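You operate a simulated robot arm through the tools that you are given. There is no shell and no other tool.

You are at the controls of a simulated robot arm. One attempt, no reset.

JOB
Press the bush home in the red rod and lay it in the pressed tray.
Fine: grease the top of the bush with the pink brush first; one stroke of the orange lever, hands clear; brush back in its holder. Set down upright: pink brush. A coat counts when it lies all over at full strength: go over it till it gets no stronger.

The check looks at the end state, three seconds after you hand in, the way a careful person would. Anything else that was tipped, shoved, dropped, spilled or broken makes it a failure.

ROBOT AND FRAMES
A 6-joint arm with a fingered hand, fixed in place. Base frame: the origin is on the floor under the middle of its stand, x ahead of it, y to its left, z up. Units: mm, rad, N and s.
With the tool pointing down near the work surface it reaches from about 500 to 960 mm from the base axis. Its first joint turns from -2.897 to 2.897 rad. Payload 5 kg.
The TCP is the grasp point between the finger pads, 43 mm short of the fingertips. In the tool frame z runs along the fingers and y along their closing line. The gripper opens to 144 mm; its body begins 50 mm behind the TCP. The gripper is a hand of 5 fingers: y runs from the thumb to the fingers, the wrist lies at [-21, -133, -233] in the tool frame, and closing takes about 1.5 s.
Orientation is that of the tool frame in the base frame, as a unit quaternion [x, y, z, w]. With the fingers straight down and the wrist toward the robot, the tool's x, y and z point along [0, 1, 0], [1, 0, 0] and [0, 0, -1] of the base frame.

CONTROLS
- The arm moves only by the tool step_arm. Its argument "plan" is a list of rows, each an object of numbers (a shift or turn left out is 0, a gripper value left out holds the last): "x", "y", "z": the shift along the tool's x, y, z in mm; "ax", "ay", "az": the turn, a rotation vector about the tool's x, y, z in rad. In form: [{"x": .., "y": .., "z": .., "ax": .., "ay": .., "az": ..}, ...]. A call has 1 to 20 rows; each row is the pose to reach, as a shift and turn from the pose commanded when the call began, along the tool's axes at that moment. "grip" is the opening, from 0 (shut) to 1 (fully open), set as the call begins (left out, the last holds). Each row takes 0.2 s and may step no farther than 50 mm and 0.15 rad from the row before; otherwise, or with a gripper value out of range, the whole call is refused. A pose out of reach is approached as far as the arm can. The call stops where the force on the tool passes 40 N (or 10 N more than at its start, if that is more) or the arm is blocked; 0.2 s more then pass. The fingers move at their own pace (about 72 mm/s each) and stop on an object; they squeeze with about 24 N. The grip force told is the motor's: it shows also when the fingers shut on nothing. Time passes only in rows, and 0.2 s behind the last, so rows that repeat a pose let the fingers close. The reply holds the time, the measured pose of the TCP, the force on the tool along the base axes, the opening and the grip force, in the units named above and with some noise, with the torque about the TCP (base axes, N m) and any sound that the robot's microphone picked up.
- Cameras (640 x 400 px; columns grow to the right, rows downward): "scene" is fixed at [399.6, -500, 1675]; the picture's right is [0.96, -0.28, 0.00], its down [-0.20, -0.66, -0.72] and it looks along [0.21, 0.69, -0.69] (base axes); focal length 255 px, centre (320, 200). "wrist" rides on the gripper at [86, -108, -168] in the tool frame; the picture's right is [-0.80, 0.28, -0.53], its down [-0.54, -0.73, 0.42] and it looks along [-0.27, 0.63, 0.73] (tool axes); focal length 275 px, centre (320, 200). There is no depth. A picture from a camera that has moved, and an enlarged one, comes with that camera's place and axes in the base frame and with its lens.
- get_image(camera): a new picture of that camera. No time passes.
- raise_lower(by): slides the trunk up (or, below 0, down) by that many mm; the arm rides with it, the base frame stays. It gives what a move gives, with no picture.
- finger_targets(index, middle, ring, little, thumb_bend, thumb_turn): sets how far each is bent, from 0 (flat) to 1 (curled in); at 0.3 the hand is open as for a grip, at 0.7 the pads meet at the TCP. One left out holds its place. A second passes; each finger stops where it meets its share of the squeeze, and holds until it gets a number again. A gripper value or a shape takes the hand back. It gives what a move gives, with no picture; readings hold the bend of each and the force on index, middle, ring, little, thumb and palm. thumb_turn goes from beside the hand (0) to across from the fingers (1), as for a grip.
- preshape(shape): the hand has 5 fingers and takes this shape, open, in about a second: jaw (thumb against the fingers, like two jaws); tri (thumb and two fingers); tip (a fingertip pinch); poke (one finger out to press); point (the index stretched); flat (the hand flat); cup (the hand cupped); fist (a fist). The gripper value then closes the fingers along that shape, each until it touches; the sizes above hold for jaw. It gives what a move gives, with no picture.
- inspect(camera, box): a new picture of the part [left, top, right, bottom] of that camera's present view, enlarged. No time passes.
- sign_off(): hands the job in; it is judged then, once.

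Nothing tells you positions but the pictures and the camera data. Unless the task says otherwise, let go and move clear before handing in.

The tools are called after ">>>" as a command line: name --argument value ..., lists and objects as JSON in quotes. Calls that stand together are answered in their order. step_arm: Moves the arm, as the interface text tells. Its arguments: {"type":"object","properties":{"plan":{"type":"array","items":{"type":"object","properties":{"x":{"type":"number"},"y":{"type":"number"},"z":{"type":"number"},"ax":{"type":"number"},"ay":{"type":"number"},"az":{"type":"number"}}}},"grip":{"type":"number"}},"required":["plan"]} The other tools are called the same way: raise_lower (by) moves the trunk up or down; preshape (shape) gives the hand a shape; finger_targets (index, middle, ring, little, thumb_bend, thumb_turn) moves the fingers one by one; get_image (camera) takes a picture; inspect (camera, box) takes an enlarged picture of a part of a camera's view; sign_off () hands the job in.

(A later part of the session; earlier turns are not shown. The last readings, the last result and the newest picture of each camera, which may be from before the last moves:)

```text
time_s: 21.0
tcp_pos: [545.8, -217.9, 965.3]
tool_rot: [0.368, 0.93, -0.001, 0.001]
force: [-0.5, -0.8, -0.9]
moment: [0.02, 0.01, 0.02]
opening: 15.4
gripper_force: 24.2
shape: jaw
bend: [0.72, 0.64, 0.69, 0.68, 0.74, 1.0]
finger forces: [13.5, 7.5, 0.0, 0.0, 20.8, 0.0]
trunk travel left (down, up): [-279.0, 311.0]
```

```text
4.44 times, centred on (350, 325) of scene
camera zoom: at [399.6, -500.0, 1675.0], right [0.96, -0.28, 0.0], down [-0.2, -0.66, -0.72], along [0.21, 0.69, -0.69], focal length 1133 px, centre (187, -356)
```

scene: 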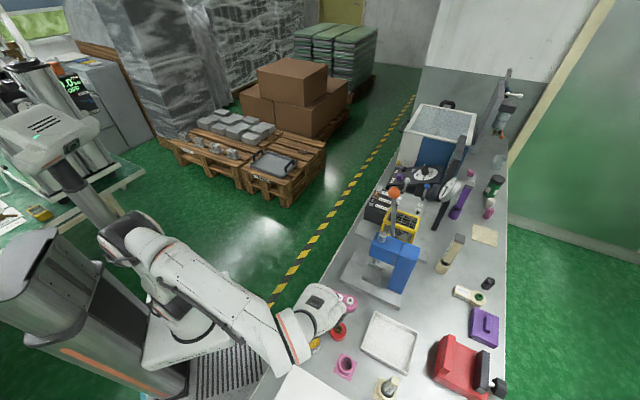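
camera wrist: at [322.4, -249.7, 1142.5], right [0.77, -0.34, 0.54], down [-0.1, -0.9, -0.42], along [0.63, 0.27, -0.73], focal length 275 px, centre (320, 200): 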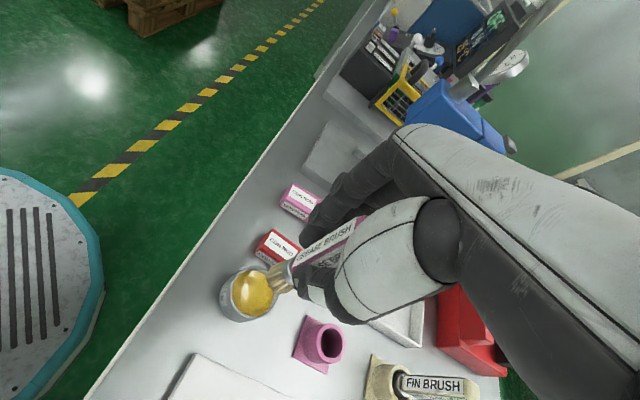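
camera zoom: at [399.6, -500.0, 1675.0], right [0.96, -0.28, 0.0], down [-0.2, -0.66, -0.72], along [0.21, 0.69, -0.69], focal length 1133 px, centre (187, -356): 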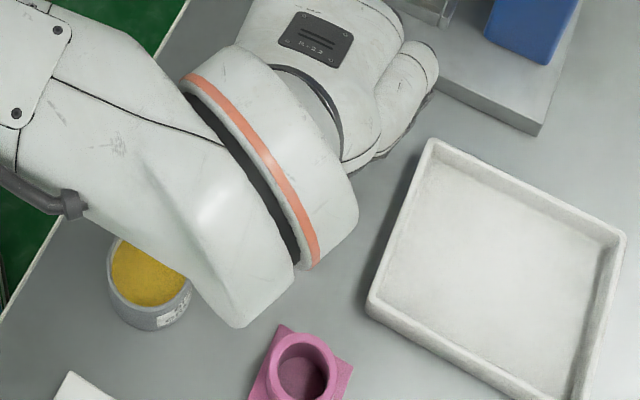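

The bush is almost directly under the bristles, within 2 mm. I'll lower onto it in small steps and watch the force.

>>> step_arm --plan '[{"x": -1.6, "y": -1.2, "z": 15}, {"x": -1.6, "y": -1.2, "z": 28}, {"x": -1.6, "y": -1.2, "z": 34}, {"x": -1.6, "y": -1.2, "z": 34}]'

>>> inspect --camera "wrist" --box '[200, 200, 380, 360]'

```text
time_s: 22.0
tcp_pos: [547.5, -219.9, 930.9]
tool_rot: [0.368, 0.93, 0.0, 0.001]
force: [0.3, -0.5, -1.4]
moment: [0.01, 0.02, 0.01]
opening: 15.3
gripper_force: 24.6
shape: jaw
bend: [0.72, 0.64, 0.69, 0.68, 0.74, 1.0]
finger forces: [13.5, 7.5, 0.0, 0.1, 20.9, 0.0]
trunk travel left (down, up): [-279.0, 311.0]
```

```text
2.50 times, centred on (290, 280) of wrist
camera zoom: at [410.5, -239.1, 1098.2], right [0.77, -0.34, 0.54], down [-0.1, -0.9, -0.42], along [0.63, 0.27, -0.73], focal length 688 px, centre (395, 0)
```

zoom: 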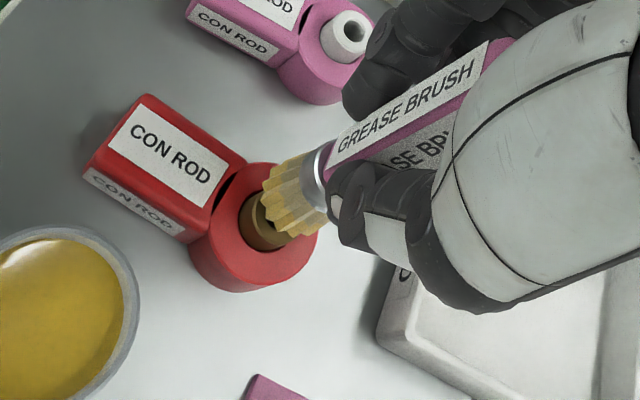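

No contact yet. Lowering in 2 mm steps until the bristles press lightly.

>>> step_arm --plan '[{"z": 2}, {"z": 4}, {"z": 5}, {"z": 5}]'

>>> inspect --camera "wrist" --box '[230, 220, 350, 320]'

```text
time_s: 23.0
tcp_pos: [546.9, -219.0, 925.3]
tool_rot: [0.368, 0.93, 0.0, 0.0]
force: [-0.5, 0.3, -0.4]
moment: [-0.02, 0.01, 0.0]
opening: 15.2
gripper_force: 24.2
shape: jaw
bend: [0.72, 0.64, 0.69, 0.68, 0.74, 1.0]
finger forces: [13.4, 7.6, 0.1, 0.1, 20.9, 0.0]
trunk travel left (down, up): [-279.0, 311.0]
```

```text
4.00 times, centred on (290, 270) of wrist
camera zoom: at [410.5, -238.7, 1093.1], right [0.77, -0.34, 0.54], down [-0.1, -0.9, -0.42], along [0.62, 0.27, -0.73], focal length 1101 px, centre (440, -80)
```

zoom: 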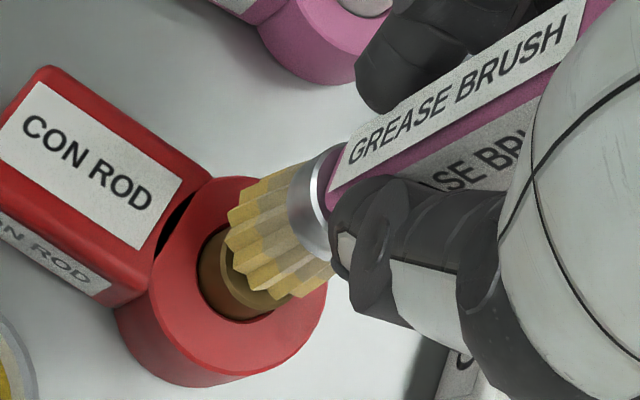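

The bristles look to be at the bush top but carry no load yet. Pressing a few more millimetres.

>>> step_arm --plan '[{"z": 2}, {"z": 4}, {"z": 4}]'

>>> inspect --camera "wrist" --box '[230, 220, 350, 320]'

```text
time_s: 23.8
tcp_pos: [546.8, -220.1, 922.3]
tool_rot: [0.368, 0.93, -0.001, 0.001]
force: [0.3, 0.3, -1.2]
moment: [0.0, -0.01, 0.0]
opening: 15.3
gripper_force: 24.2
shape: jaw
bend: [0.72, 0.64, 0.69, 0.68, 0.74, 1.0]
finger forces: [13.4, 7.5, 0.0, 0.1, 20.9, 0.0]
trunk travel left (down, up): [-279.0, 311.0]
```

```text
4.00 times, centred on (290, 270) of wrist
camera zoom: at [410.6, -239.0, 1090.0], right [0.77, -0.34, 0.53], down [-0.1, -0.9, -0.42], along [0.62, 0.27, -0.73], focal length 1101 px, centre (440, -80)
```

zoom: 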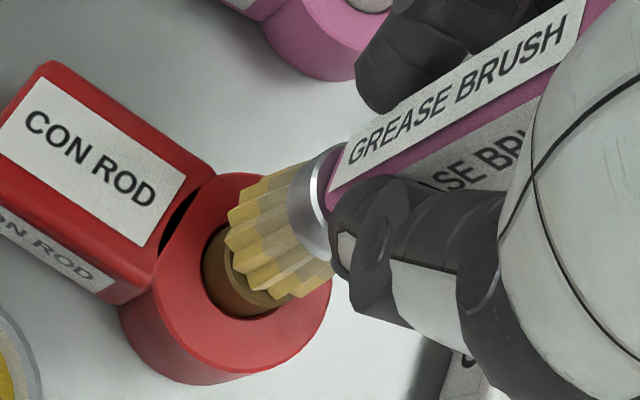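

There's no reaction force, though the bristles visibly overlap the bush top. I'll lift and see whether any grease was transferred.

>>> step_arm --plan '[{"z": -10}, {"z": -25}, {"x": 20, "z": -35}, {"x": 45, "z": -35}, {"x": 45, "z": -35}]'

>>> inspect --camera "wrist" --box '[200, 200, 360, 320]'

```text
time_s: 25.0
tcp_pos: [513.7, -187.3, 959.5]
tool_rot: [0.369, 0.929, 0.0, 0.001]
force: [-0.2, -0.5, -0.8]
moment: [-0.04, -0.04, 0.02]
opening: 15.4
gripper_force: 23.5
shape: jaw
bend: [0.72, 0.64, 0.69, 0.68, 0.74, 1.0]
finger forces: [13.4, 7.5, 0.1, 0.0, 20.8, 0.0]
trunk travel left (down, up): [-279.0, 311.0]
```

```text
3.33 times, centred on (280, 260) of wrist
camera zoom: at [377.2, -206.8, 1125.5], right [0.77, -0.34, 0.54], down [-0.1, -0.9, -0.42], along [0.62, 0.27, -0.73], focal length 918 px, centre (453, 0)
```

zoom: 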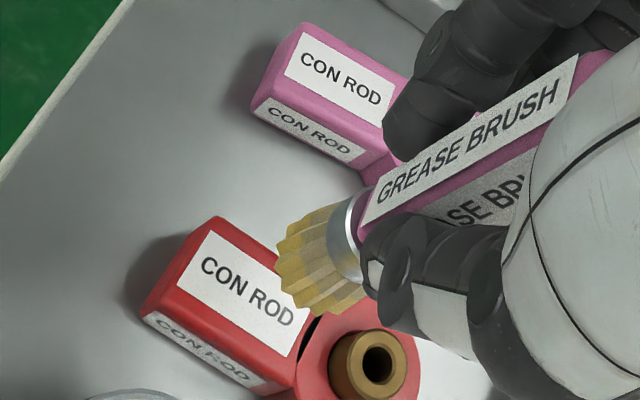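

No grease has transferred yet, so the true contact height is a bit lower than I estimated. I'll go back over the bush and lower in finer steps until I feel it.

>>> step_arm --plan '[{"x": -25, "z": 0}, {"x": -45, "z": 10}, {"x": -45, "z": 25}, {"x": -45, "z": 36}, {"x": -45, "z": 38}, {"x": -45, "z": 38}]'

>>> inspect --camera "wrist" --box '[230, 220, 350, 320]'

```text
time_s: 26.4
tcp_pos: [545.2, -220.4, 920.8]
tool_rot: [0.369, 0.93, 0.0, 0.0]
force: [-0.5, 0.4, 11.2]
moment: [0.0, -0.04, -0.01]
opening: 15.7
gripper_force: 23.9
shape: jaw
bend: [0.72, 0.64, 0.69, 0.68, 0.74, 1.0]
finger forces: [12.5, 9.8, 0.0, 0.1, 22.2, 0.1]
trunk travel left (down, up): [-279.0, 311.0]
```

```text
4.00 times, centred on (290, 270) of wrist
camera zoom: at [409.3, -238.7, 1087.9], right [0.77, -0.34, 0.54], down [-0.1, -0.9, -0.42], along [0.63, 0.27, -0.73], focal length 1101 px, centre (440, -80)
```

zoom: 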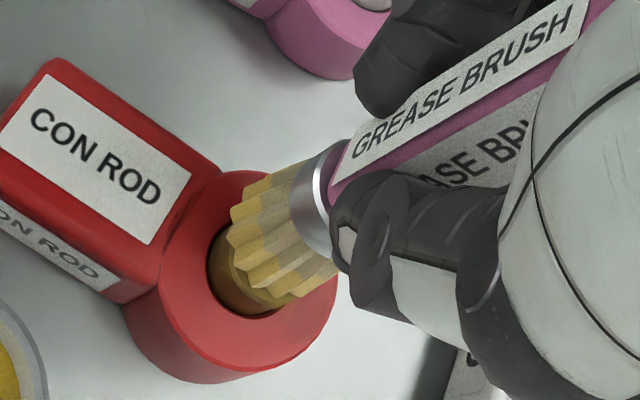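

Contact is confirmed at 11 N, which is heavier than needed. I'll ease off by 1 mm and brush round the bush top in small strokes.

>>> step_arm --plan '[{"z": -1}, {"x": 4, "z": -1}, {"x": 7, "y": 2, "z": -1}, {"x": 6, "y": 6, "z": -1}, {"x": 0, "y": 7, "z": -1}, {"x": -5, "y": 6, "z": -1}, {"x": -7, "y": 0, "z": -1}, {"x": -5, "y": -5, "z": -1}, {"x": 0, "y": -7, "z": -1}, {"x": 5, "y": -5, "z": -1}, {"x": 7, "y": 0, "z": -1}, {"x": 0, "y": 0, "z": -1}]'

>>> inspect --camera "wrist" --box '[230, 220, 350, 320]'

```text
time_s: 29.0
tcp_pos: [546.3, -220.1, 920.4]
tool_rot: [0.368, 0.93, 0.0, -0.001]
force: [-0.3, 0.0, -0.6]
moment: [-0.03, 0.07, 0.03]
opening: 15.5
gripper_force: 23.8
shape: jaw
bend: [0.72, 0.63, 0.69, 0.68, 0.75, 1.0]
finger forces: [11.0, 8.9, 0.0, 0.1, 19.5, 0.0]
trunk travel left (down, up): [-279.0, 311.0]
```

```text
4.00 times, centred on (290, 270) of wrist
camera zoom: at [410.3, -238.9, 1088.2], right [0.77, -0.34, 0.53], down [-0.1, -0.9, -0.42], along [0.62, 0.27, -0.73], focal length 1101 px, centre (440, -80)
```

zoom: 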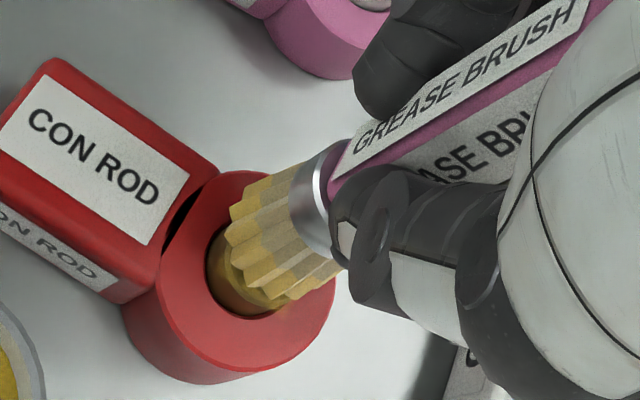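

The bush edge is looking yellowish now. I'll lift and check the coat.

>>> step_arm --plan '[{"z": -12}, {"x": 5, "z": -30}, {"x": 25, "z": -35}, {"x": 50, "z": -35}, {"x": 50, "z": -35}]'

>>> inspect --camera "wrist" --box '[240, 240, 340, 320]'

>>> inspect --camera "scene" --box '[290, 280, 410, 370]'

```text
time_s: 30.2
tcp_pos: [509.1, -185.9, 955.3]
tool_rot: [0.368, 0.93, -0.001, 0.001]
force: [-0.3, -0.1, -0.6]
moment: [-0.02, 0.0, 0.0]
opening: 15.2
gripper_force: 24.1
shape: jaw
bend: [0.72, 0.63, 0.69, 0.68, 0.75, 1.0]
finger forces: [10.9, 8.9, 0.0, 0.0, 19.4, 0.0]
trunk travel left (down, up): [-279.0, 311.0]
```

```text
5.00 times, centred on (290, 280) of wrist
camera zoom: at [373.0, -205.1, 1122.7], right [0.77, -0.34, 0.54], down [-0.1, -0.9, -0.42], along [0.62, 0.27, -0.73], focal length 1376 px, centre (470, -200)
```

zoom: 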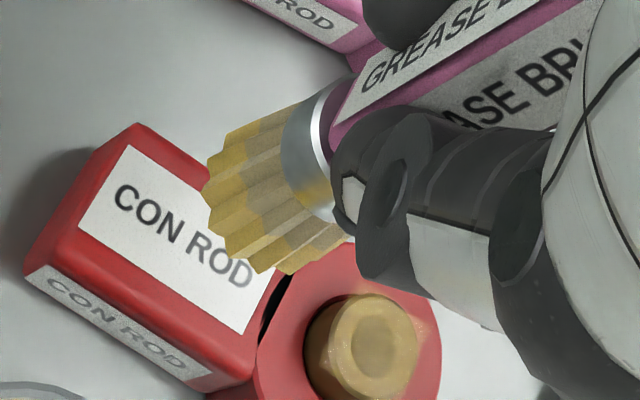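

```text
4.44 times, centred on (350, 325) of scene
camera zoom: at [399.6, -500.0, 1675.0], right [0.96, -0.28, 0.0], down [-0.2, -0.66, -0.72], along [0.21, 0.69, -0.69], focal length 1133 px, centre (187, -356)
```

zoom: 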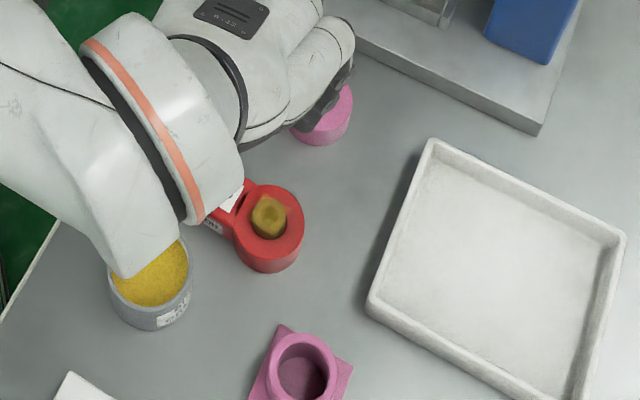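

The coat now covers the top of the bush but may not be at full strength. I'll go over it again with smaller strokes and compare the colour.

>>> step_arm --plan '[{"x": -25, "z": 0}, {"x": -50, "z": 5}, {"x": -50, "z": 20}, {"x": -50, "z": 33}, {"x": -50, "z": 36}, {"x": -50, "z": 36}]'

```text
time_s: 31.6
tcp_pos: [547.4, -219.8, 920.6]
tool_rot: [0.369, 0.929, 0.0, 0.001]
force: [-0.8, -0.1, 2.2]
moment: [0.01, 0.0, 0.0]
opening: 15.3
gripper_force: 24.2
shape: jaw
bend: [0.72, 0.63, 0.69, 0.68, 0.75, 1.0]
finger forces: [10.9, 9.1, 0.1, 0.0, 19.9, 0.0]
trunk travel left (down, up): [-279.0, 311.0]
```

Light contact of 2 N. Stroking within the bush face.

>>> step_arm --plan '[{"x": 4}, {"x": 3, "y": 3}, {"x": 0, "y": 4}, {"x": -3, "y": 3}, {"x": -4, "y": 0}, {"x": -3, "y": -3}, {"x": 0, "y": -4}, {"x": 3, "y": -3}, {"x": 4, "y": 0}, {"x": 0, "y": 3}, {"x": -4, "y": 0}, {"x": 0, "y": -3}, {"x": 4, "y": 0}, {"x": 0, "y": 0}, {"z": -10}, {"x": 5, "z": -30}, {"x": 30, "z": -35}, {"x": 65, "z": -35}, {"x": 65, "z": -35}]'

>>> inspect --camera "wrist" --box '[240, 240, 340, 320]'

>>> inspect --camera "scene" --box '[290, 280, 410, 370]'

```text
time_s: 35.6
tcp_pos: [500.0, -174.2, 954.0]
tool_rot: [0.369, 0.93, 0.0, 0.001]
force: [-0.3, 0.9, 0.2]
moment: [-0.01, -0.06, -0.06]
opening: 14.8
gripper_force: 24.5
shape: jaw
bend: [0.72, 0.63, 0.69, 0.68, 0.76, 1.0]
finger forces: [9.8, 11.0, 0.1, 0.1, 15.9, 0.1]
trunk travel left (down, up): [-279.0, 311.0]
```

```text
5.00 times, centred on (290, 280) of wrist
camera zoom: at [362.9, -193.3, 1121.2], right [0.77, -0.34, 0.54], down [-0.1, -0.9, -0.42], along [0.62, 0.27, -0.73], focal length 1376 px, centre (470, -200)
```

zoom: 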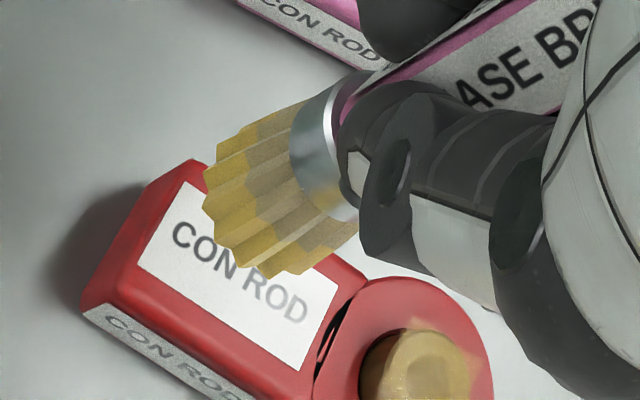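

```text
4.44 times, centred on (350, 325) of scene
camera zoom: at [399.6, -500.0, 1675.0], right [0.96, -0.28, 0.0], down [-0.2, -0.66, -0.72], along [0.21, 0.69, -0.69], focal length 1133 px, centre (187, -356)
```

zoom: 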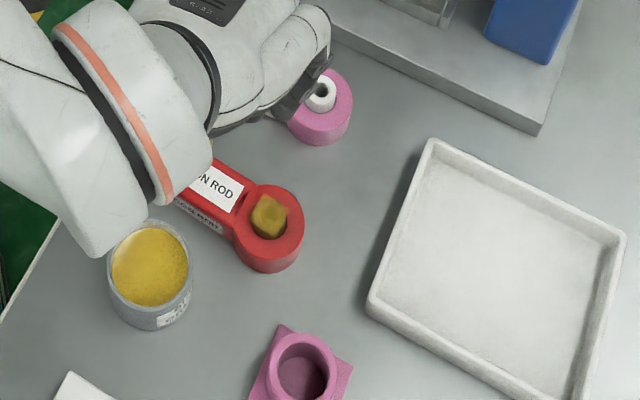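

The coat is stronger, though the brush is twisting slightly in the grip. I'll zoom in on the bush and the brush.

>>> inspect --camera "scene" --box '[325, 310, 355, 340]'

>>> inspect --camera "wrist" --box '[260, 200, 420, 330]'

```text
13.33 times, centred on (340, 325) of scene
camera zoom: at [399.6, -500.0, 1675.0], right [0.96, -0.28, 0.0], down [-0.2, -0.66, -0.72], along [0.21, 0.69, -0.69], focal length 3398 px, centre (53, -1467)
```

zoom: 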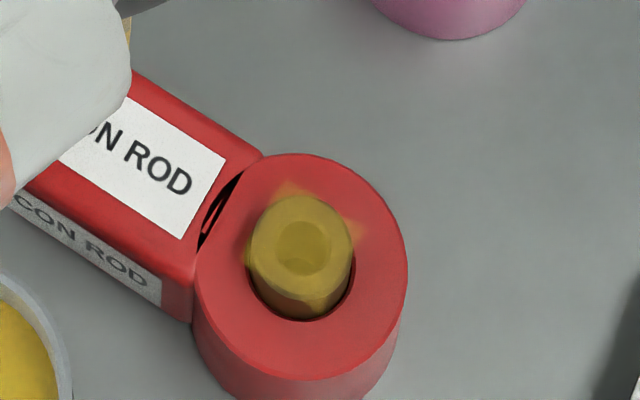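

```text
3.08 times, centred on (340, 265) of wrist
camera zoom: at [362.9, -193.3, 1121.2], right [0.77, -0.34, 0.54], down [-0.1, -0.9, -0.42], along [0.62, 0.27, -0.73], focal length 847 px, centre (258, 0)
```

zoom: 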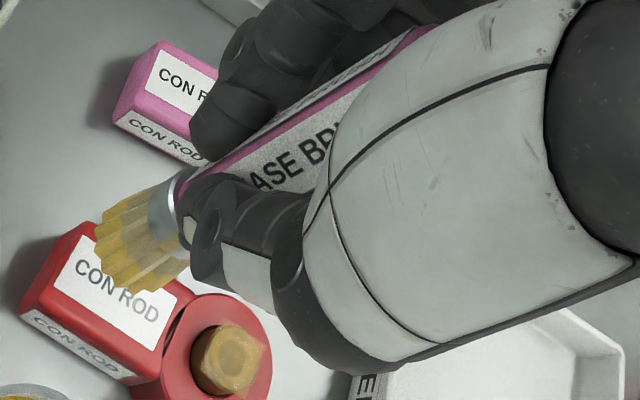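

The whole bush face shows a yellow coat. To be sure it reaches full strength, I'll reload the brush at the pot and go over it again.

>>> step_arm --plan '[{"x": -3, "y": -23}, {"x": -6, "y": -46}, {"x": -7.8, "y": -69}, {"x": -7.8, "y": -69, "z": 15}, {"x": -7.8, "y": -69, "z": 30}, {"x": -7.8, "y": -69, "z": 40}, {"x": -7.8, "y": -69, "z": 42}, {"x": -7.8, "y": -69, "z": 42}]'

>>> inspect --camera "wrist" --box '[200, 200, 380, 360]'

```text
time_s: 37.4
tcp_pos: [458.9, -231.0, 911.5]
tool_rot: [0.369, 0.929, -0.001, 0.001]
force: [0.2, 0.7, 4.2]
moment: [0.0, -0.04, 0.01]
opening: 14.8
gripper_force: 24.1
shape: jaw
bend: [0.72, 0.63, 0.69, 0.68, 0.76, 1.0]
finger forces: [10.0, 11.2, 0.0, 0.0, 17.2, 0.0]
trunk travel left (down, up): [-279.0, 311.0]
```

```text
2.50 times, centred on (290, 280) of wrist
camera zoom: at [321.7, -249.9, 1079.9], right [0.77, -0.34, 0.54], down [-0.1, -0.9, -0.42], along [0.63, 0.27, -0.73], focal length 688 px, centre (395, 0)
```

zoom: 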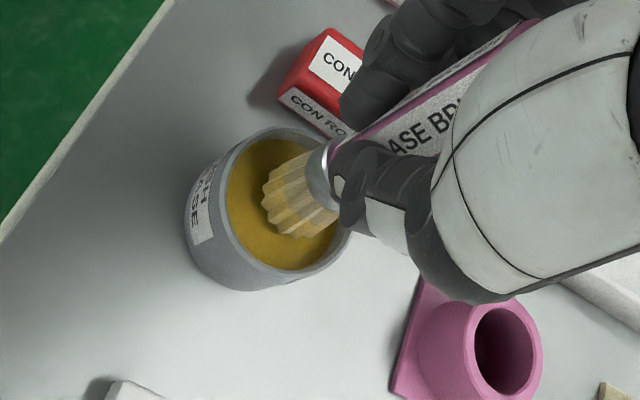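

Brush is loaded again. Lifting and returning to the bush with light contact.

>>> step_arm --plan '[{"z": 0}, {"z": -20}, {"z": -45}, {"x": -18, "y": 23, "z": -45}, {"x": -37, "y": 46, "z": -45}, {"x": -55.7, "y": 68.4, "z": -45}, {"x": -55.7, "y": 68.4, "z": -45}, {"x": -55.7, "y": 68.4, "z": -25}, {"x": -55.7, "y": 68.4, "z": -11}, {"x": -55.7, "y": 68.4, "z": -9}, {"x": -55.7, "y": 68.4, "z": -9}]'

>>> inspect --camera "wrist" --box '[230, 220, 350, 320]'

```text
time_s: 39.8
tcp_pos: [546.8, -218.4, 920.5]
tool_rot: [0.368, 0.93, 0.0, 0.001]
force: [-0.5, 0.0, -1.1]
moment: [0.03, 0.02, 0.01]
opening: 14.9
gripper_force: 23.4
shape: jaw
bend: [0.72, 0.63, 0.69, 0.68, 0.76, 1.0]
finger forces: [9.6, 11.2, 0.1, 0.0, 15.8, 0.1]
trunk travel left (down, up): [-279.0, 311.0]
```

```text
4.00 times, centred on (290, 270) of wrist
camera zoom: at [409.7, -238.5, 1088.3], right [0.77, -0.34, 0.53], down [-0.1, -0.9, -0.42], along [0.62, 0.27, -0.73], focal length 1101 px, centre (440, -80)
```

zoom: 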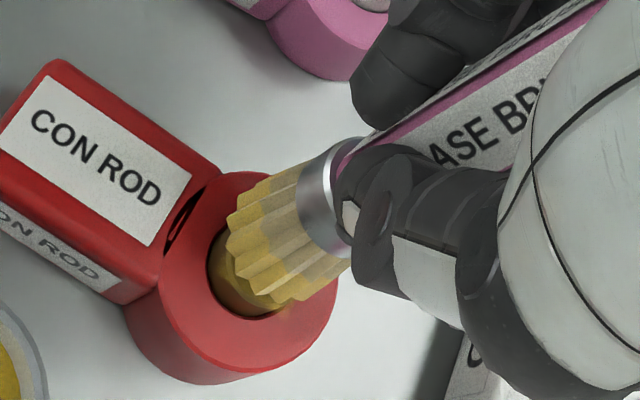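

Almost touching. Lowering 1.5 mm and stroking gently, then lifting away to check the colour.

>>> step_arm --plan '[{"z": 1}, {"z": 1.8}, {"x": 3, "z": 1.8}, {"x": 2, "y": 2, "z": 1.8}, {"x": 0, "y": 3, "z": 1.8}, {"x": -3, "y": 2, "z": 1.8}, {"x": -4, "y": 0, "z": 1.8}, {"x": -3, "y": -3, "z": 1.8}, {"x": 0, "y": -4, "z": 1.8}, {"x": 3, "y": -3, "z": 1.8}, {"x": 4, "y": 0, "z": 1.8}, {"x": 0, "y": 0, "z": 1.8}, {"x": -4, "y": 0, "z": 1.8}, {"x": 0, "y": 0, "z": 1.8}, {"z": -10}, {"z": -30}, {"x": 30, "z": -35}, {"x": 65, "z": -35}, {"x": 65, "z": -35}]'

>>> inspect --camera "scene" --box '[325, 310, 355, 340]'

>>> inspect --camera "wrist" --box '[260, 200, 420, 330]'

```text
time_s: 43.8
tcp_pos: [497.4, -174.0, 956.8]
tool_rot: [0.369, 0.929, 0.0, 0.0]
force: [0.2, -0.1, -0.1]
moment: [-0.02, -0.05, 0.03]
opening: 14.6
gripper_force: 24.2
shape: jaw
bend: [0.72, 0.63, 0.69, 0.68, 0.76, 1.0]
finger forces: [9.4, 11.3, 0.1, 0.0, 15.9, 0.0]
trunk travel left (down, up): [-279.0, 311.0]
```

```text
13.33 times, centred on (340, 325) of scene
camera zoom: at [399.6, -500.0, 1675.0], right [0.96, -0.28, 0.0], down [-0.2, -0.66, -0.72], along [0.21, 0.69, -0.69], focal length 3398 px, centre (53, -1467)
```

zoom: 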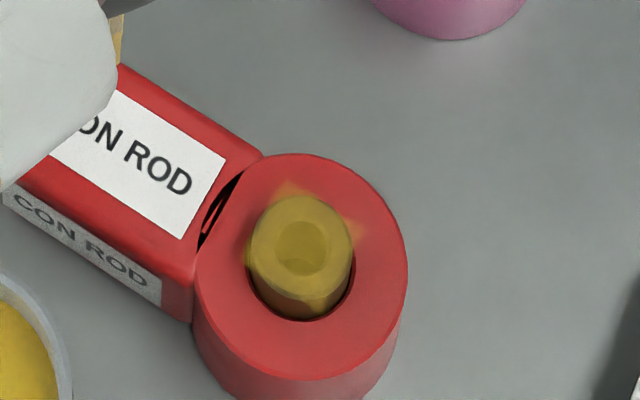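

```text
3.08 times, centred on (340, 265) of wrist
camera zoom: at [360.7, -193.6, 1123.8], right [0.77, -0.34, 0.54], down [-0.1, -0.9, -0.42], along [0.62, 0.27, -0.73], focal length 847 px, centre (258, 0)
```

zoom: 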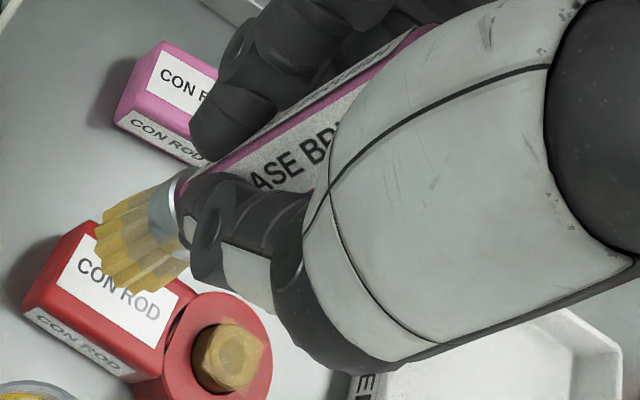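

The coat looks the same or slightly fuller. I'll do one more pass with confirmed contact so I can tell whether it's still getting stronger.

>>> step_arm --plan '[{"x": -30, "z": 0}, {"x": -65, "z": 0}, {"x": -65, "z": 15}, {"x": -65, "z": 30}, {"x": -65, "z": 37}, {"x": -65, "z": 38}, {"x": -65, "z": 38}]'

>>> inspect --camera "wrist" --box '[230, 220, 350, 320]'

```text
time_s: 45.4
tcp_pos: [544.3, -220.2, 917.9]
tool_rot: [0.369, 0.93, 0.0, 0.002]
force: [0.5, 0.5, 3.2]
moment: [0.01, 0.0, -0.02]
opening: 14.9
gripper_force: 24.1
shape: jaw
bend: [0.72, 0.63, 0.69, 0.68, 0.76, 1.0]
finger forces: [9.5, 11.4, 0.0, 0.0, 16.8, 0.1]
trunk travel left (down, up): [-279.0, 311.0]
```

```text
4.00 times, centred on (290, 270) of wrist
camera zoom: at [408.4, -239.1, 1085.6], right [0.77, -0.34, 0.54], down [-0.1, -0.9, -0.42], along [0.63, 0.27, -0.73], focal length 1101 px, centre (440, -80)
```

zoom: 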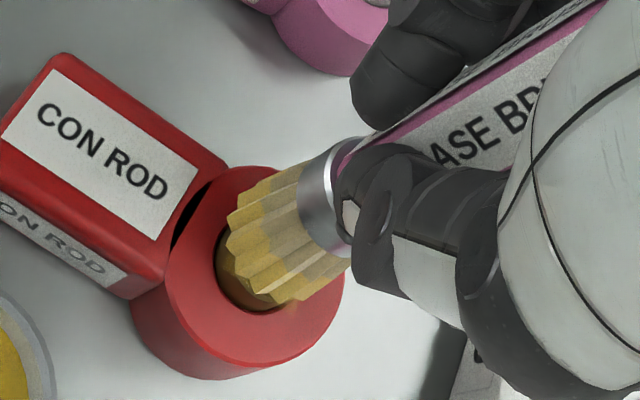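

Contact at 3 N. Two more rounds of strokes, then lift and compare.

>>> step_arm --plan '[{"x": 3}, {"x": 2, "y": 2}, {"x": 0, "y": 3}, {"x": -3, "y": 2}, {"x": -4, "y": 0}, {"x": -3, "y": -3}, {"x": 0, "y": -4}, {"x": 3, "y": -3}, {"x": 4, "y": 0}, {"x": 0, "y": 3}, {"x": -4, "y": 0}, {"x": 0, "y": -3}, {"x": 0, "y": 0}, {"z": -10}, {"z": -30}, {"x": 30, "z": -38}, {"x": 65, "z": -38}, {"x": 65, "z": -38}]'

>>> inspect --camera "scene" --box '[325, 310, 355, 340]'

>>> inspect --camera "wrist" --box '[260, 200, 420, 330]'

```text
time_s: 49.2
tcp_pos: [499.3, -175.1, 958.0]
tool_rot: [0.369, 0.929, -0.001, 0.001]
force: [0.3, 0.8, 0.1]
moment: [-0.04, 0.0, 0.01]
opening: 14.7
gripper_force: 24.0
shape: jaw
bend: [0.72, 0.63, 0.69, 0.68, 0.76, 1.0]
finger forces: [9.2, 11.3, 0.0, 0.0, 16.0, 0.0]
trunk travel left (down, up): [-279.0, 311.0]
```

```text
13.33 times, centred on (340, 325) of scene
camera zoom: at [399.6, -500.0, 1675.0], right [0.96, -0.28, 0.0], down [-0.2, -0.66, -0.72], along [0.21, 0.69, -0.69], focal length 3398 px, centre (53, -1467)
```

zoom: 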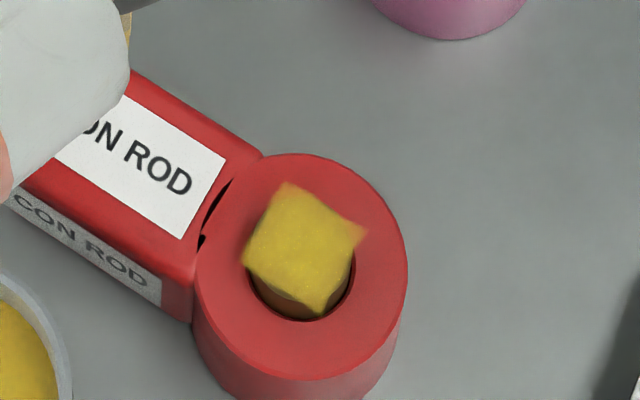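

```text
3.08 times, centred on (340, 265) of wrist
camera zoom: at [362.3, -194.1, 1125.1], right [0.77, -0.34, 0.54], down [-0.1, -0.9, -0.42], along [0.62, 0.27, -0.73], focal length 847 px, centre (258, 0)
```

zoom: 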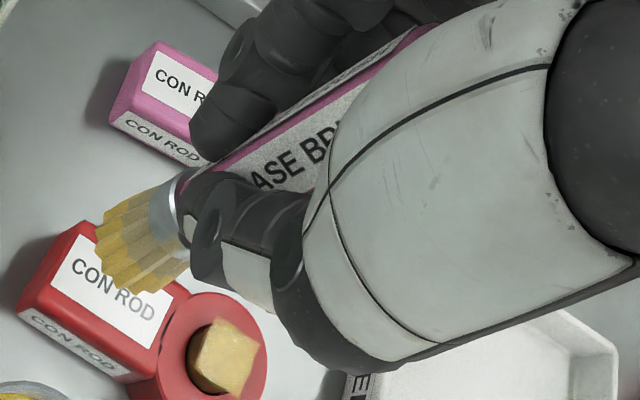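

Now the coat has become strongly yellow, covering the full face, with one corner slightly faint. One more pass with slightly wider strokes to even it out.

>>> step_arm --plan '[{"x": -30, "z": 0}, {"x": -65, "z": 0}, {"x": -65, "z": 15}, {"x": -65, "z": 30}, {"x": -65, "z": 38}, {"x": -65, "z": 40}, {"x": -65, "z": 40}]'

```text
time_s: 50.8
tcp_pos: [545.9, -220.1, 916.8]
tool_rot: [0.368, 0.93, -0.001, 0.0]
force: [0.2, 0.8, 3.4]
moment: [0.03, -0.05, 0.02]
opening: 14.8
gripper_force: 24.0
shape: jaw
bend: [0.72, 0.63, 0.69, 0.68, 0.76, 1.0]
finger forces: [9.3, 11.5, 0.1, 0.0, 16.8, 0.0]
trunk travel left (down, up): [-279.0, 311.0]
```

>>> step_arm --plan '[{"x": -4, "y": 2}, {"x": -6, "y": 5}, {"x": -2, "y": 6}, {"x": 3, "y": 5}, {"x": 5, "y": 1}, {"x": 4, "y": -4}, {"x": 0, "y": -6}, {"x": -5, "y": -5}, {"x": -7, "y": 0}, {"x": -6, "y": 5}, {"x": 0, "y": 5}, {"x": 4, "y": 0}, {"x": 0, "y": -3}, {"x": -4, "y": 0}, {"x": 0, "y": 0, "z": -2}, {"z": -10}, {"z": -30}, {"x": 30, "z": -40}, {"x": 65, "z": -40}, {"x": 65, "z": -40}]'

>>> inspect --camera "scene" --box '[325, 310, 355, 340]'

>>> inspect --camera "wrist" --box '[260, 200, 420, 330]'

```text
time_s: 55.0
tcp_pos: [497.0, -174.4, 957.4]
tool_rot: [0.369, 0.93, 0.0, 0.001]
force: [-0.7, -0.1, 0.6]
moment: [-0.05, -0.03, -0.02]
opening: 15.0
gripper_force: 24.4
shape: jaw
bend: [0.72, 0.63, 0.69, 0.68, 0.76, 1.0]
finger forces: [9.4, 11.5, 0.0, 0.0, 15.9, 0.0]
trunk travel left (down, up): [-279.0, 311.0]
```

```text
13.33 times, centred on (340, 325) of scene
camera zoom: at [399.6, -500.0, 1675.0], right [0.96, -0.28, 0.0], down [-0.2, -0.66, -0.72], along [0.21, 0.69, -0.69], focal length 3398 px, centre (53, -1467)
```

zoom: 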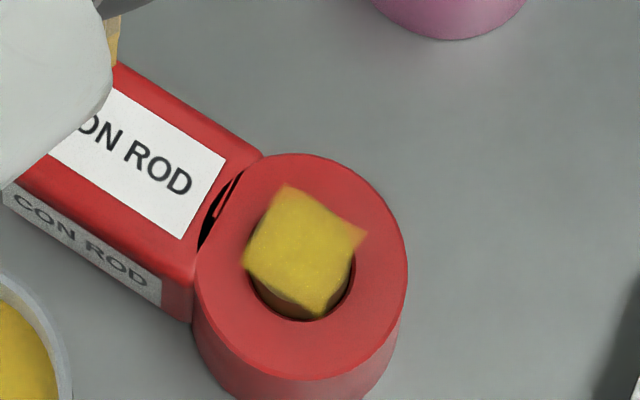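

```text
3.08 times, centred on (340, 265) of wrist
camera zoom: at [360.0, -193.6, 1123.7], right [0.77, -0.34, 0.54], down [-0.1, -0.9, -0.42], along [0.62, 0.27, -0.73], focal length 847 px, centre (258, 0)
```

zoom: 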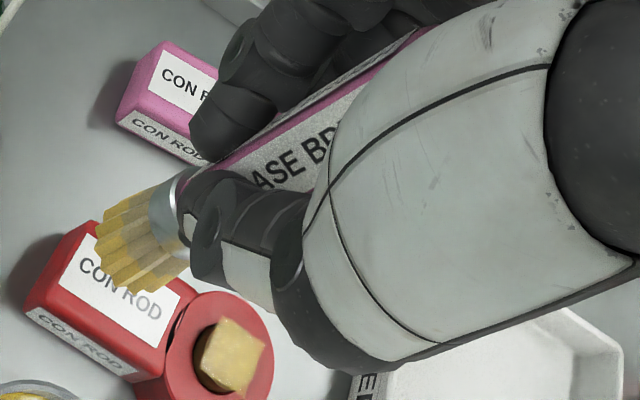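

The coat looks uniform now and hardly changed from the last pass. I'll reload once more and do a final pass biased to the faint corner to confirm it is saturated.

>>> step_arm --plan '[{"x": -4, "y": -23}, {"x": -8, "y": -46}, {"x": -10.2, "y": -66.9}, {"x": -10.2, "y": -66.9, "z": 15}, {"x": -10.2, "y": -66.9, "z": 32}, {"x": -10.2, "y": -66.9, "z": 44}, {"x": -10.2, "y": -66.9, "z": 47}, {"x": -10.2, "y": -66.9, "z": 47}]'

```text
time_s: 56.8
tcp_pos: [459.1, -230.5, 911.1]
tool_rot: [0.369, 0.929, 0.0, 0.002]
force: [-1.8, -0.6, 18.1]
moment: [0.04, -0.04, 0.01]
opening: 15.5
gripper_force: 23.9
shape: jaw
bend: [0.72, 0.63, 0.69, 0.68, 0.76, 1.0]
finger forces: [10.8, 12.4, 0.0, 0.1, 21.7, 0.0]
trunk travel left (down, up): [-279.0, 311.0]
```

Force went to 18 N there, more than I wanted. Lifting off and checking the pot and brush.

>>> step_arm --plan '[{"z": -6}, {"z": -25}, {"z": -45}, {"z": -45}]'

>>> inspect --camera "wrist" --box '[200, 200, 380, 360]'

>>> inspect --camera "scene" --box '[280, 290, 400, 400]'

```text
time_s: 57.8
tcp_pos: [458.4, -229.3, 953.2]
tool_rot: [0.369, 0.929, 0.0, 0.001]
force: [0.0, 0.3, -0.6]
moment: [-0.02, 0.01, 0.02]
opening: 15.2
gripper_force: 24.6
shape: jaw
bend: [0.72, 0.63, 0.69, 0.68, 0.76, 1.0]
finger forces: [9.9, 11.3, 0.0, 0.0, 16.0, 0.0]
trunk travel left (down, up): [-279.0, 311.0]
```

```text
2.50 times, centred on (290, 280) of wrist
camera zoom: at [322.4, -248.6, 1121.7], right [0.77, -0.34, 0.53], down [-0.1, -0.9, -0.42], along [0.62, 0.27, -0.73], focal length 688 px, centre (395, 0)
```

zoom: 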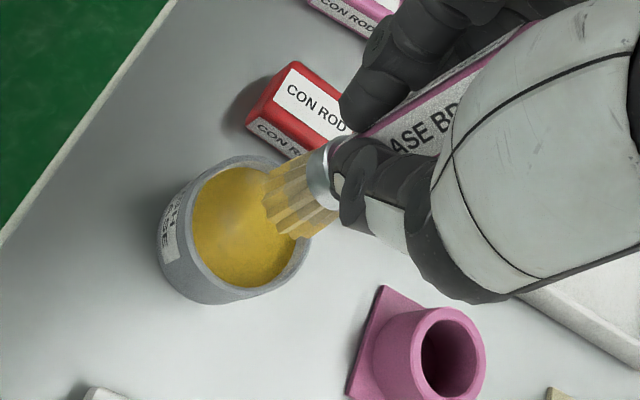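

```text
3.64 times, centred on (340, 345) of scene
camera zoom: at [399.6, -500.0, 1675.0], right [0.96, -0.28, 0.0], down [-0.2, -0.66, -0.72], along [0.21, 0.69, -0.69], focal length 927 px, centre (247, -327)
```

zoom: 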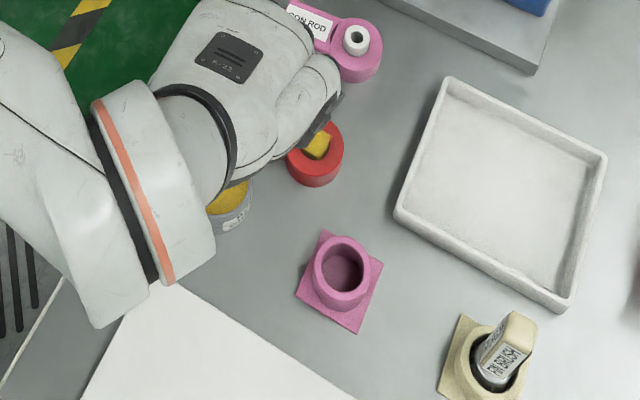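

All undisturbed and the brush is loaded. Back to the bush for the final pass.

>>> step_arm --plan '[{"x": -19, "y": 22}, {"x": -38, "y": 45}, {"x": -57.3, "y": 67.5}, {"x": -57.3, "y": 67.5}, {"x": -57.3, "y": 67.5, "z": 15}, {"x": -57.3, "y": 67.5, "z": 30}, {"x": -57.3, "y": 67.5, "z": 36}, {"x": -57.3, "y": 67.5, "z": 36}]'

```text
time_s: 59.6
tcp_pos: [547.8, -220.2, 918.6]
tool_rot: [0.368, 0.93, 0.0, 0.001]
force: [0.7, -0.2, -1.2]
moment: [0.0, 0.03, 0.0]
opening: 15.3
gripper_force: 24.3
shape: jaw
bend: [0.72, 0.63, 0.69, 0.68, 0.76, 1.0]
finger forces: [9.8, 11.4, 0.1, 0.0, 16.0, 0.0]
trunk travel left (down, up): [-279.0, 311.0]
```

>>> step_arm --plan '[{"z": 1.5}, {"z": 2.5}, {"z": 2.5}]'

>>> inspect --camera "wrist" --box '[230, 220, 350, 320]'

```text
time_s: 60.4
tcp_pos: [548.0, -219.1, 916.9]
tool_rot: [0.368, 0.93, 0.0, 0.0]
force: [-0.3, 0.0, 0.2]
moment: [-0.02, -0.03, 0.02]
opening: 15.3
gripper_force: 23.8
shape: jaw
bend: [0.72, 0.63, 0.69, 0.68, 0.76, 1.0]
finger forces: [9.6, 11.4, 0.1, 0.1, 16.1, 0.0]
trunk travel left (down, up): [-279.0, 311.0]
```

```text
4.00 times, centred on (290, 270) of wrist
camera zoom: at [411.5, -239.2, 1083.1], right [0.77, -0.34, 0.54], down [-0.1, -0.9, -0.42], along [0.62, 0.27, -0.73], focal length 1101 px, centre (440, -80)
```

zoom: 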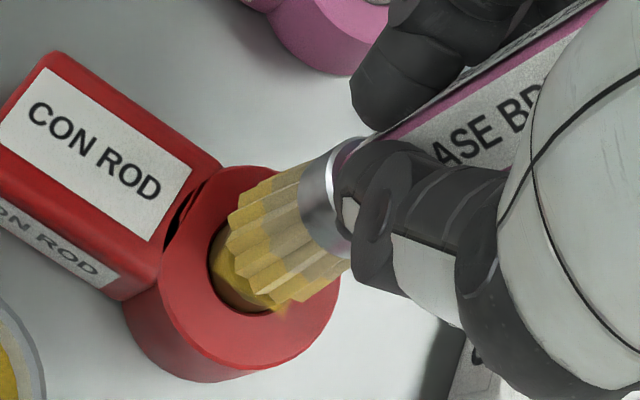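

Just short of contact. Lowering 1.5 mm more and stroking, biased toward the faint corner.

>>> step_arm --plan '[{"z": 1}, {"z": 1.6}, {"x": -4, "y": 2, "z": 1.6}, {"x": -6, "y": 5, "z": 1.6}, {"x": -2, "y": 5, "z": 1.6}, {"x": 3, "y": 4, "z": 1.6}, {"x": 5, "y": 0, "z": 1.6}, {"x": 4, "y": -4, "z": 1.6}, {"x": 0, "y": -5, "z": 1.6}, {"x": -4, "y": -4, "z": 1.6}, {"x": -6, "y": 0, "z": 1.6}, {"x": -5, "y": 4, "z": 1.6}, {"x": 0, "y": 4, "z": 1.6}, {"x": 3, "y": 0, "z": 1.6}, {"x": 0, "y": 0, "z": 1.6}]'

>>> step_arm --plan '[{"z": -10}, {"z": -30}, {"x": 30, "z": -40}, {"x": 65, "z": -40}, {"x": 65, "z": -40}]'

>>> inspect --camera "scene" --box '[325, 310, 355, 340]'

>>> inspect --camera "wrist" --box '[260, 200, 420, 330]'

```text
time_s: 63.6
tcp_pos: [548.0, -219.6, 914.7]
tool_rot: [0.367, 0.93, 0.0, 0.001]
force: [-0.4, 0.8, -0.2]
moment: [0.04, -0.02, -0.01]
opening: 15.1
gripper_force: 23.9
shape: jaw
bend: [0.72, 0.63, 0.69, 0.68, 0.76, 1.0]
finger forces: [9.9, 11.4, 0.0, 0.1, 15.7, 0.0]
trunk travel left (down, up): [-279.0, 311.0]
```

```text
time_s: 64.8
tcp_pos: [500.2, -175.5, 955.4]
tool_rot: [0.369, 0.929, 0.0, 0.001]
force: [0.3, 0.3, -0.9]
moment: [-0.02, 0.01, 0.01]
opening: 15.1
gripper_force: 24.0
shape: jaw
bend: [0.72, 0.63, 0.69, 0.68, 0.76, 1.0]
finger forces: [9.7, 11.5, 0.1, 0.1, 15.7, 0.0]
trunk travel left (down, up): [-279.0, 311.0]
```

```text
13.33 times, centred on (340, 325) of scene
camera zoom: at [399.6, -500.0, 1675.0], right [0.96, -0.28, 0.0], down [-0.2, -0.66, -0.72], along [0.21, 0.69, -0.69], focal length 3398 px, centre (53, -1467)
```

zoom: 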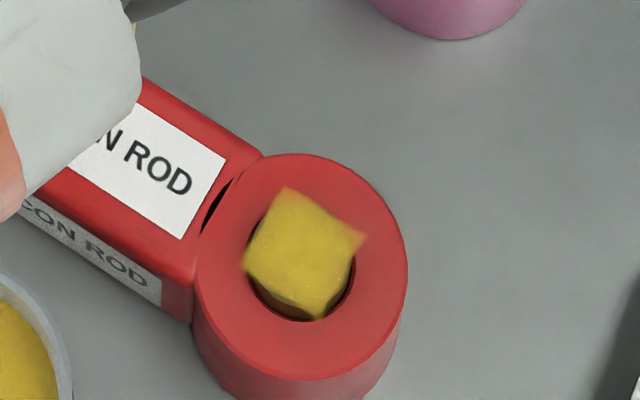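

```text
3.08 times, centred on (340, 265) of wrist
camera zoom: at [363.9, -194.8, 1122.1], right [0.77, -0.34, 0.54], down [-0.1, -0.9, -0.42], along [0.62, 0.27, -0.73], focal length 847 px, centre (258, 0)
```

zoom: 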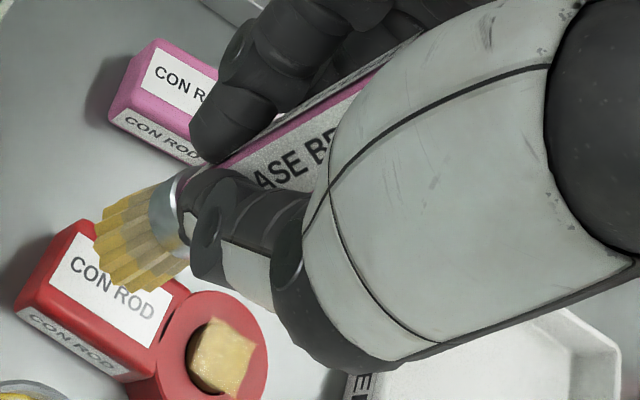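

The coat no longer changes; it matches the grease colour all over the bush face. Now I'll take the brush back above its holder, keeping it high, and check alignment.

>>> step_arm --plan '[{"x": -24, "y": -15, "z": -5}, {"x": -49, "y": -31, "z": -5}, {"x": -73, "y": -46, "z": -5}, {"x": -98, "y": -62, "z": -5}, {"x": -121.9, "y": -77.3, "z": -5}, {"x": -121.9, "y": -77.3, "z": 0}, {"x": -121.9, "y": -77.3, "z": 10}, {"x": -121.9, "y": -77.3, "z": 18}, {"x": -121.9, "y": -77.3, "z": 18}]'

>>> inspect --camera "wrist" --box '[220, 210, 360, 330]'

>>> inspect --camera "scene" --box '[300, 310, 400, 400]'

```text
time_s: 66.8
tcp_pos: [537.4, -316.6, 935.8]
tool_rot: [0.368, 0.93, 0.0, 0.0]
force: [-0.6, 1.1, -0.1]
moment: [-0.05, 0.0, 0.01]
opening: 15.1
gripper_force: 24.2
shape: jaw
bend: [0.72, 0.63, 0.69, 0.68, 0.76, 1.0]
finger forces: [9.7, 11.5, 0.1, 0.0, 15.6, 0.1]
trunk travel left (down, up): [-279.0, 311.0]
```

```text
3.33 times, centred on (290, 270) of wrist
camera zoom: at [400.7, -335.1, 1103.1], right [0.77, -0.34, 0.54], down [-0.1, -0.9, -0.42], along [0.63, 0.27, -0.73], focal length 918 px, centre (420, -33)
```

zoom: 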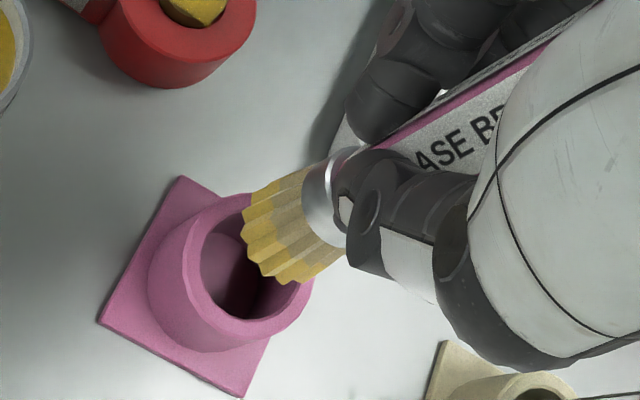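

```text
4.44 times, centred on (350, 355) of scene
camera zoom: at [399.6, -500.0, 1675.0], right [0.96, -0.28, 0.0], down [-0.2, -0.66, -0.72], along [0.21, 0.69, -0.69], focal length 1133 px, centre (187, -489)
```

zoom: 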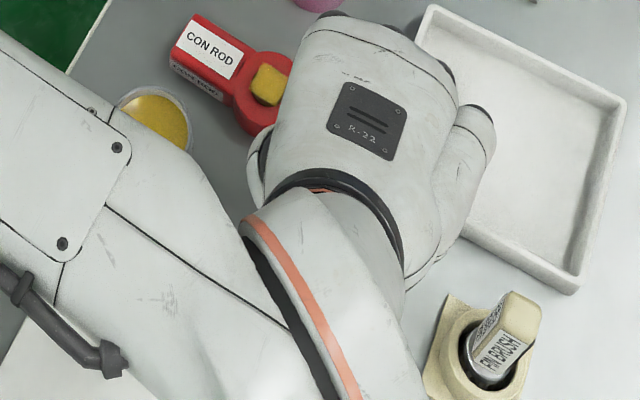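

The tip needs to shift a few millimetres, and the brush leans slightly in the hand. I'll tilt the hand a little to stand the brush upright, centre it over the ring, and look again before lowering.

>>> step_arm --plan '[{"x": 0, "y": -3, "z": -3, "ax": -0.027, "ay": -0.013}, {"x": 0.1, "y": -6, "z": -3, "ax": -0.054, "ay": -0.027}, {"x": 0.2, "y": -9.2, "z": -3, "ax": -0.08, "ay": -0.04}, {"x": 0.2, "y": -9.2, "z": 0, "ax": -0.08, "ay": -0.04}, {"x": 0.2, "y": -9.2, "z": 0, "ax": -0.08, "ay": -0.04}]'

>>> inspect --camera "wrist" --box '[220, 210, 360, 330]'

```text
time_s: 68.0
tcp_pos: [529.0, -322.6, 936.1]
tool_rot: [0.368, 0.929, 0.029, 0.035]
force: [-0.4, -0.6, 0.2]
moment: [0.01, -0.03, 0.01]
opening: 15.3
gripper_force: 24.4
shape: jaw
bend: [0.72, 0.63, 0.69, 0.68, 0.76, 1.0]
finger forces: [9.6, 11.5, 0.0, 0.0, 15.7, 0.0]
trunk travel left (down, up): [-279.0, 311.0]
```

```text
3.33 times, centred on (290, 270) of wrist
camera zoom: at [379.8, -346.8, 1090.6], right [0.73, -0.36, 0.59], down [-0.06, -0.89, -0.46], along [0.68, 0.29, -0.67], focal length 918 px, centre (420, -33)
```

zoom: 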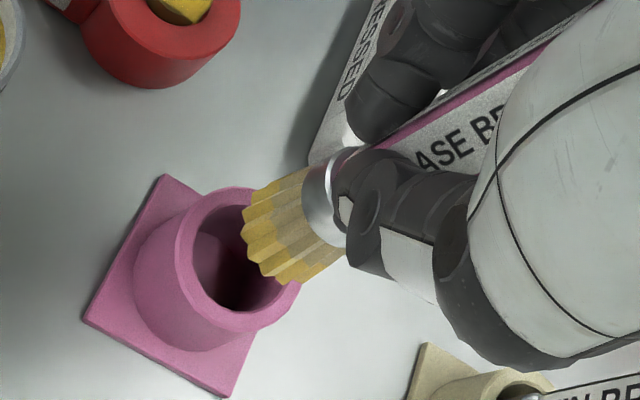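

Cross-checking the holder's base plate puts the ring centre near (531.5, -323.5), so the brush needs to move about 6 mm. I'll shift, lower to just above the ring and look.

>>> step_arm --plan '[{"x": -2, "y": 2.5, "z": 0.3}, {"x": -3.7, "y": 5.1, "z": 0.6}, {"x": -3.7, "y": 5.1, "z": 10}, {"x": -3.7, "y": 5.1, "z": 18}, {"x": -3.7, "y": 5.1, "z": 18}]'

>>> inspect --camera "wrist" --box '[220, 210, 360, 330]'

```text
time_s: 69.2
tcp_pos: [537.4, -320.3, 918.3]
tool_rot: [0.367, 0.929, 0.03, 0.034]
force: [-0.6, -0.6, -0.1]
moment: [0.0, -0.02, 0.02]
opening: 15.1
gripper_force: 24.3
shape: jaw
bend: [0.72, 0.63, 0.69, 0.68, 0.76, 1.0]
finger forces: [9.5, 11.5, 0.0, 0.0, 15.7, 0.0]
trunk travel left (down, up): [-279.0, 311.0]
```

```text
3.33 times, centred on (290, 270) of wrist
camera zoom: at [387.5, -344.7, 1073.0], right [0.73, -0.36, 0.59], down [-0.06, -0.89, -0.46], along [0.68, 0.29, -0.67], focal length 918 px, centre (420, -33)
```

zoom: 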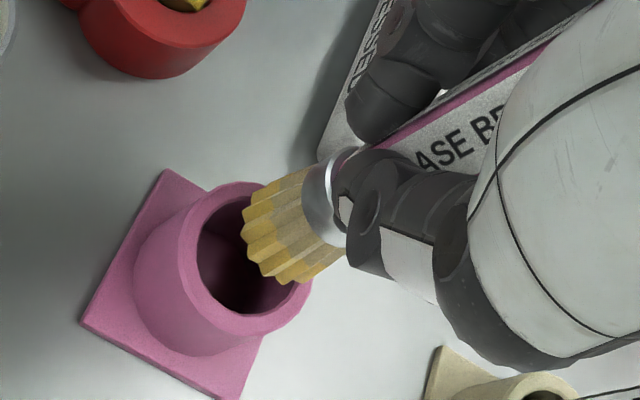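

Tip and ring centre now agree within about 1.5 mm. I'll nudge and lower so the bristles just enter, watching the force.

>>> step_arm --plan '[{"x": 0, "y": -1.4, "z": 0}, {"x": 0.2, "y": -2, "z": 6}, {"x": 0.4, "y": -2.4, "z": 12}, {"x": 0.5, "y": -2.6, "z": 15}, {"x": 0.5, "y": -2.6, "z": 15}]'

>>> inspect --camera "wrist" --box '[220, 210, 360, 330]'

```text
time_s: 70.4
tcp_pos: [535.7, -322.0, 904.5]
tool_rot: [0.367, 0.929, 0.03, 0.034]
force: [-2.4, 1.0, 16.1]
moment: [0.08, -0.18, 0.0]
opening: 17.0
gripper_force: 24.0
shape: jaw
bend: [0.73, 0.62, 0.69, 0.68, 0.78, 1.0]
finger forces: [9.1, 14.3, 0.0, 0.0, 18.5, 0.0]
trunk travel left (down, up): [-279.0, 311.0]
```

```text
3.33 times, centred on (290, 270) of wrist
camera zoom: at [385.8, -345.3, 1058.9], right [0.73, -0.36, 0.59], down [-0.06, -0.89, -0.46], along [0.68, 0.29, -0.67], focal length 918 px, centre (420, -33)
```

zoom: 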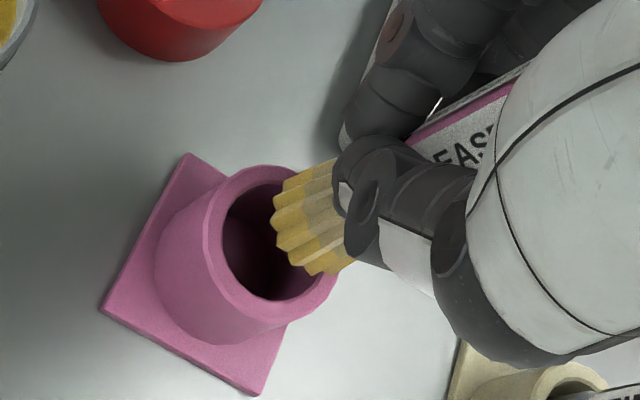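

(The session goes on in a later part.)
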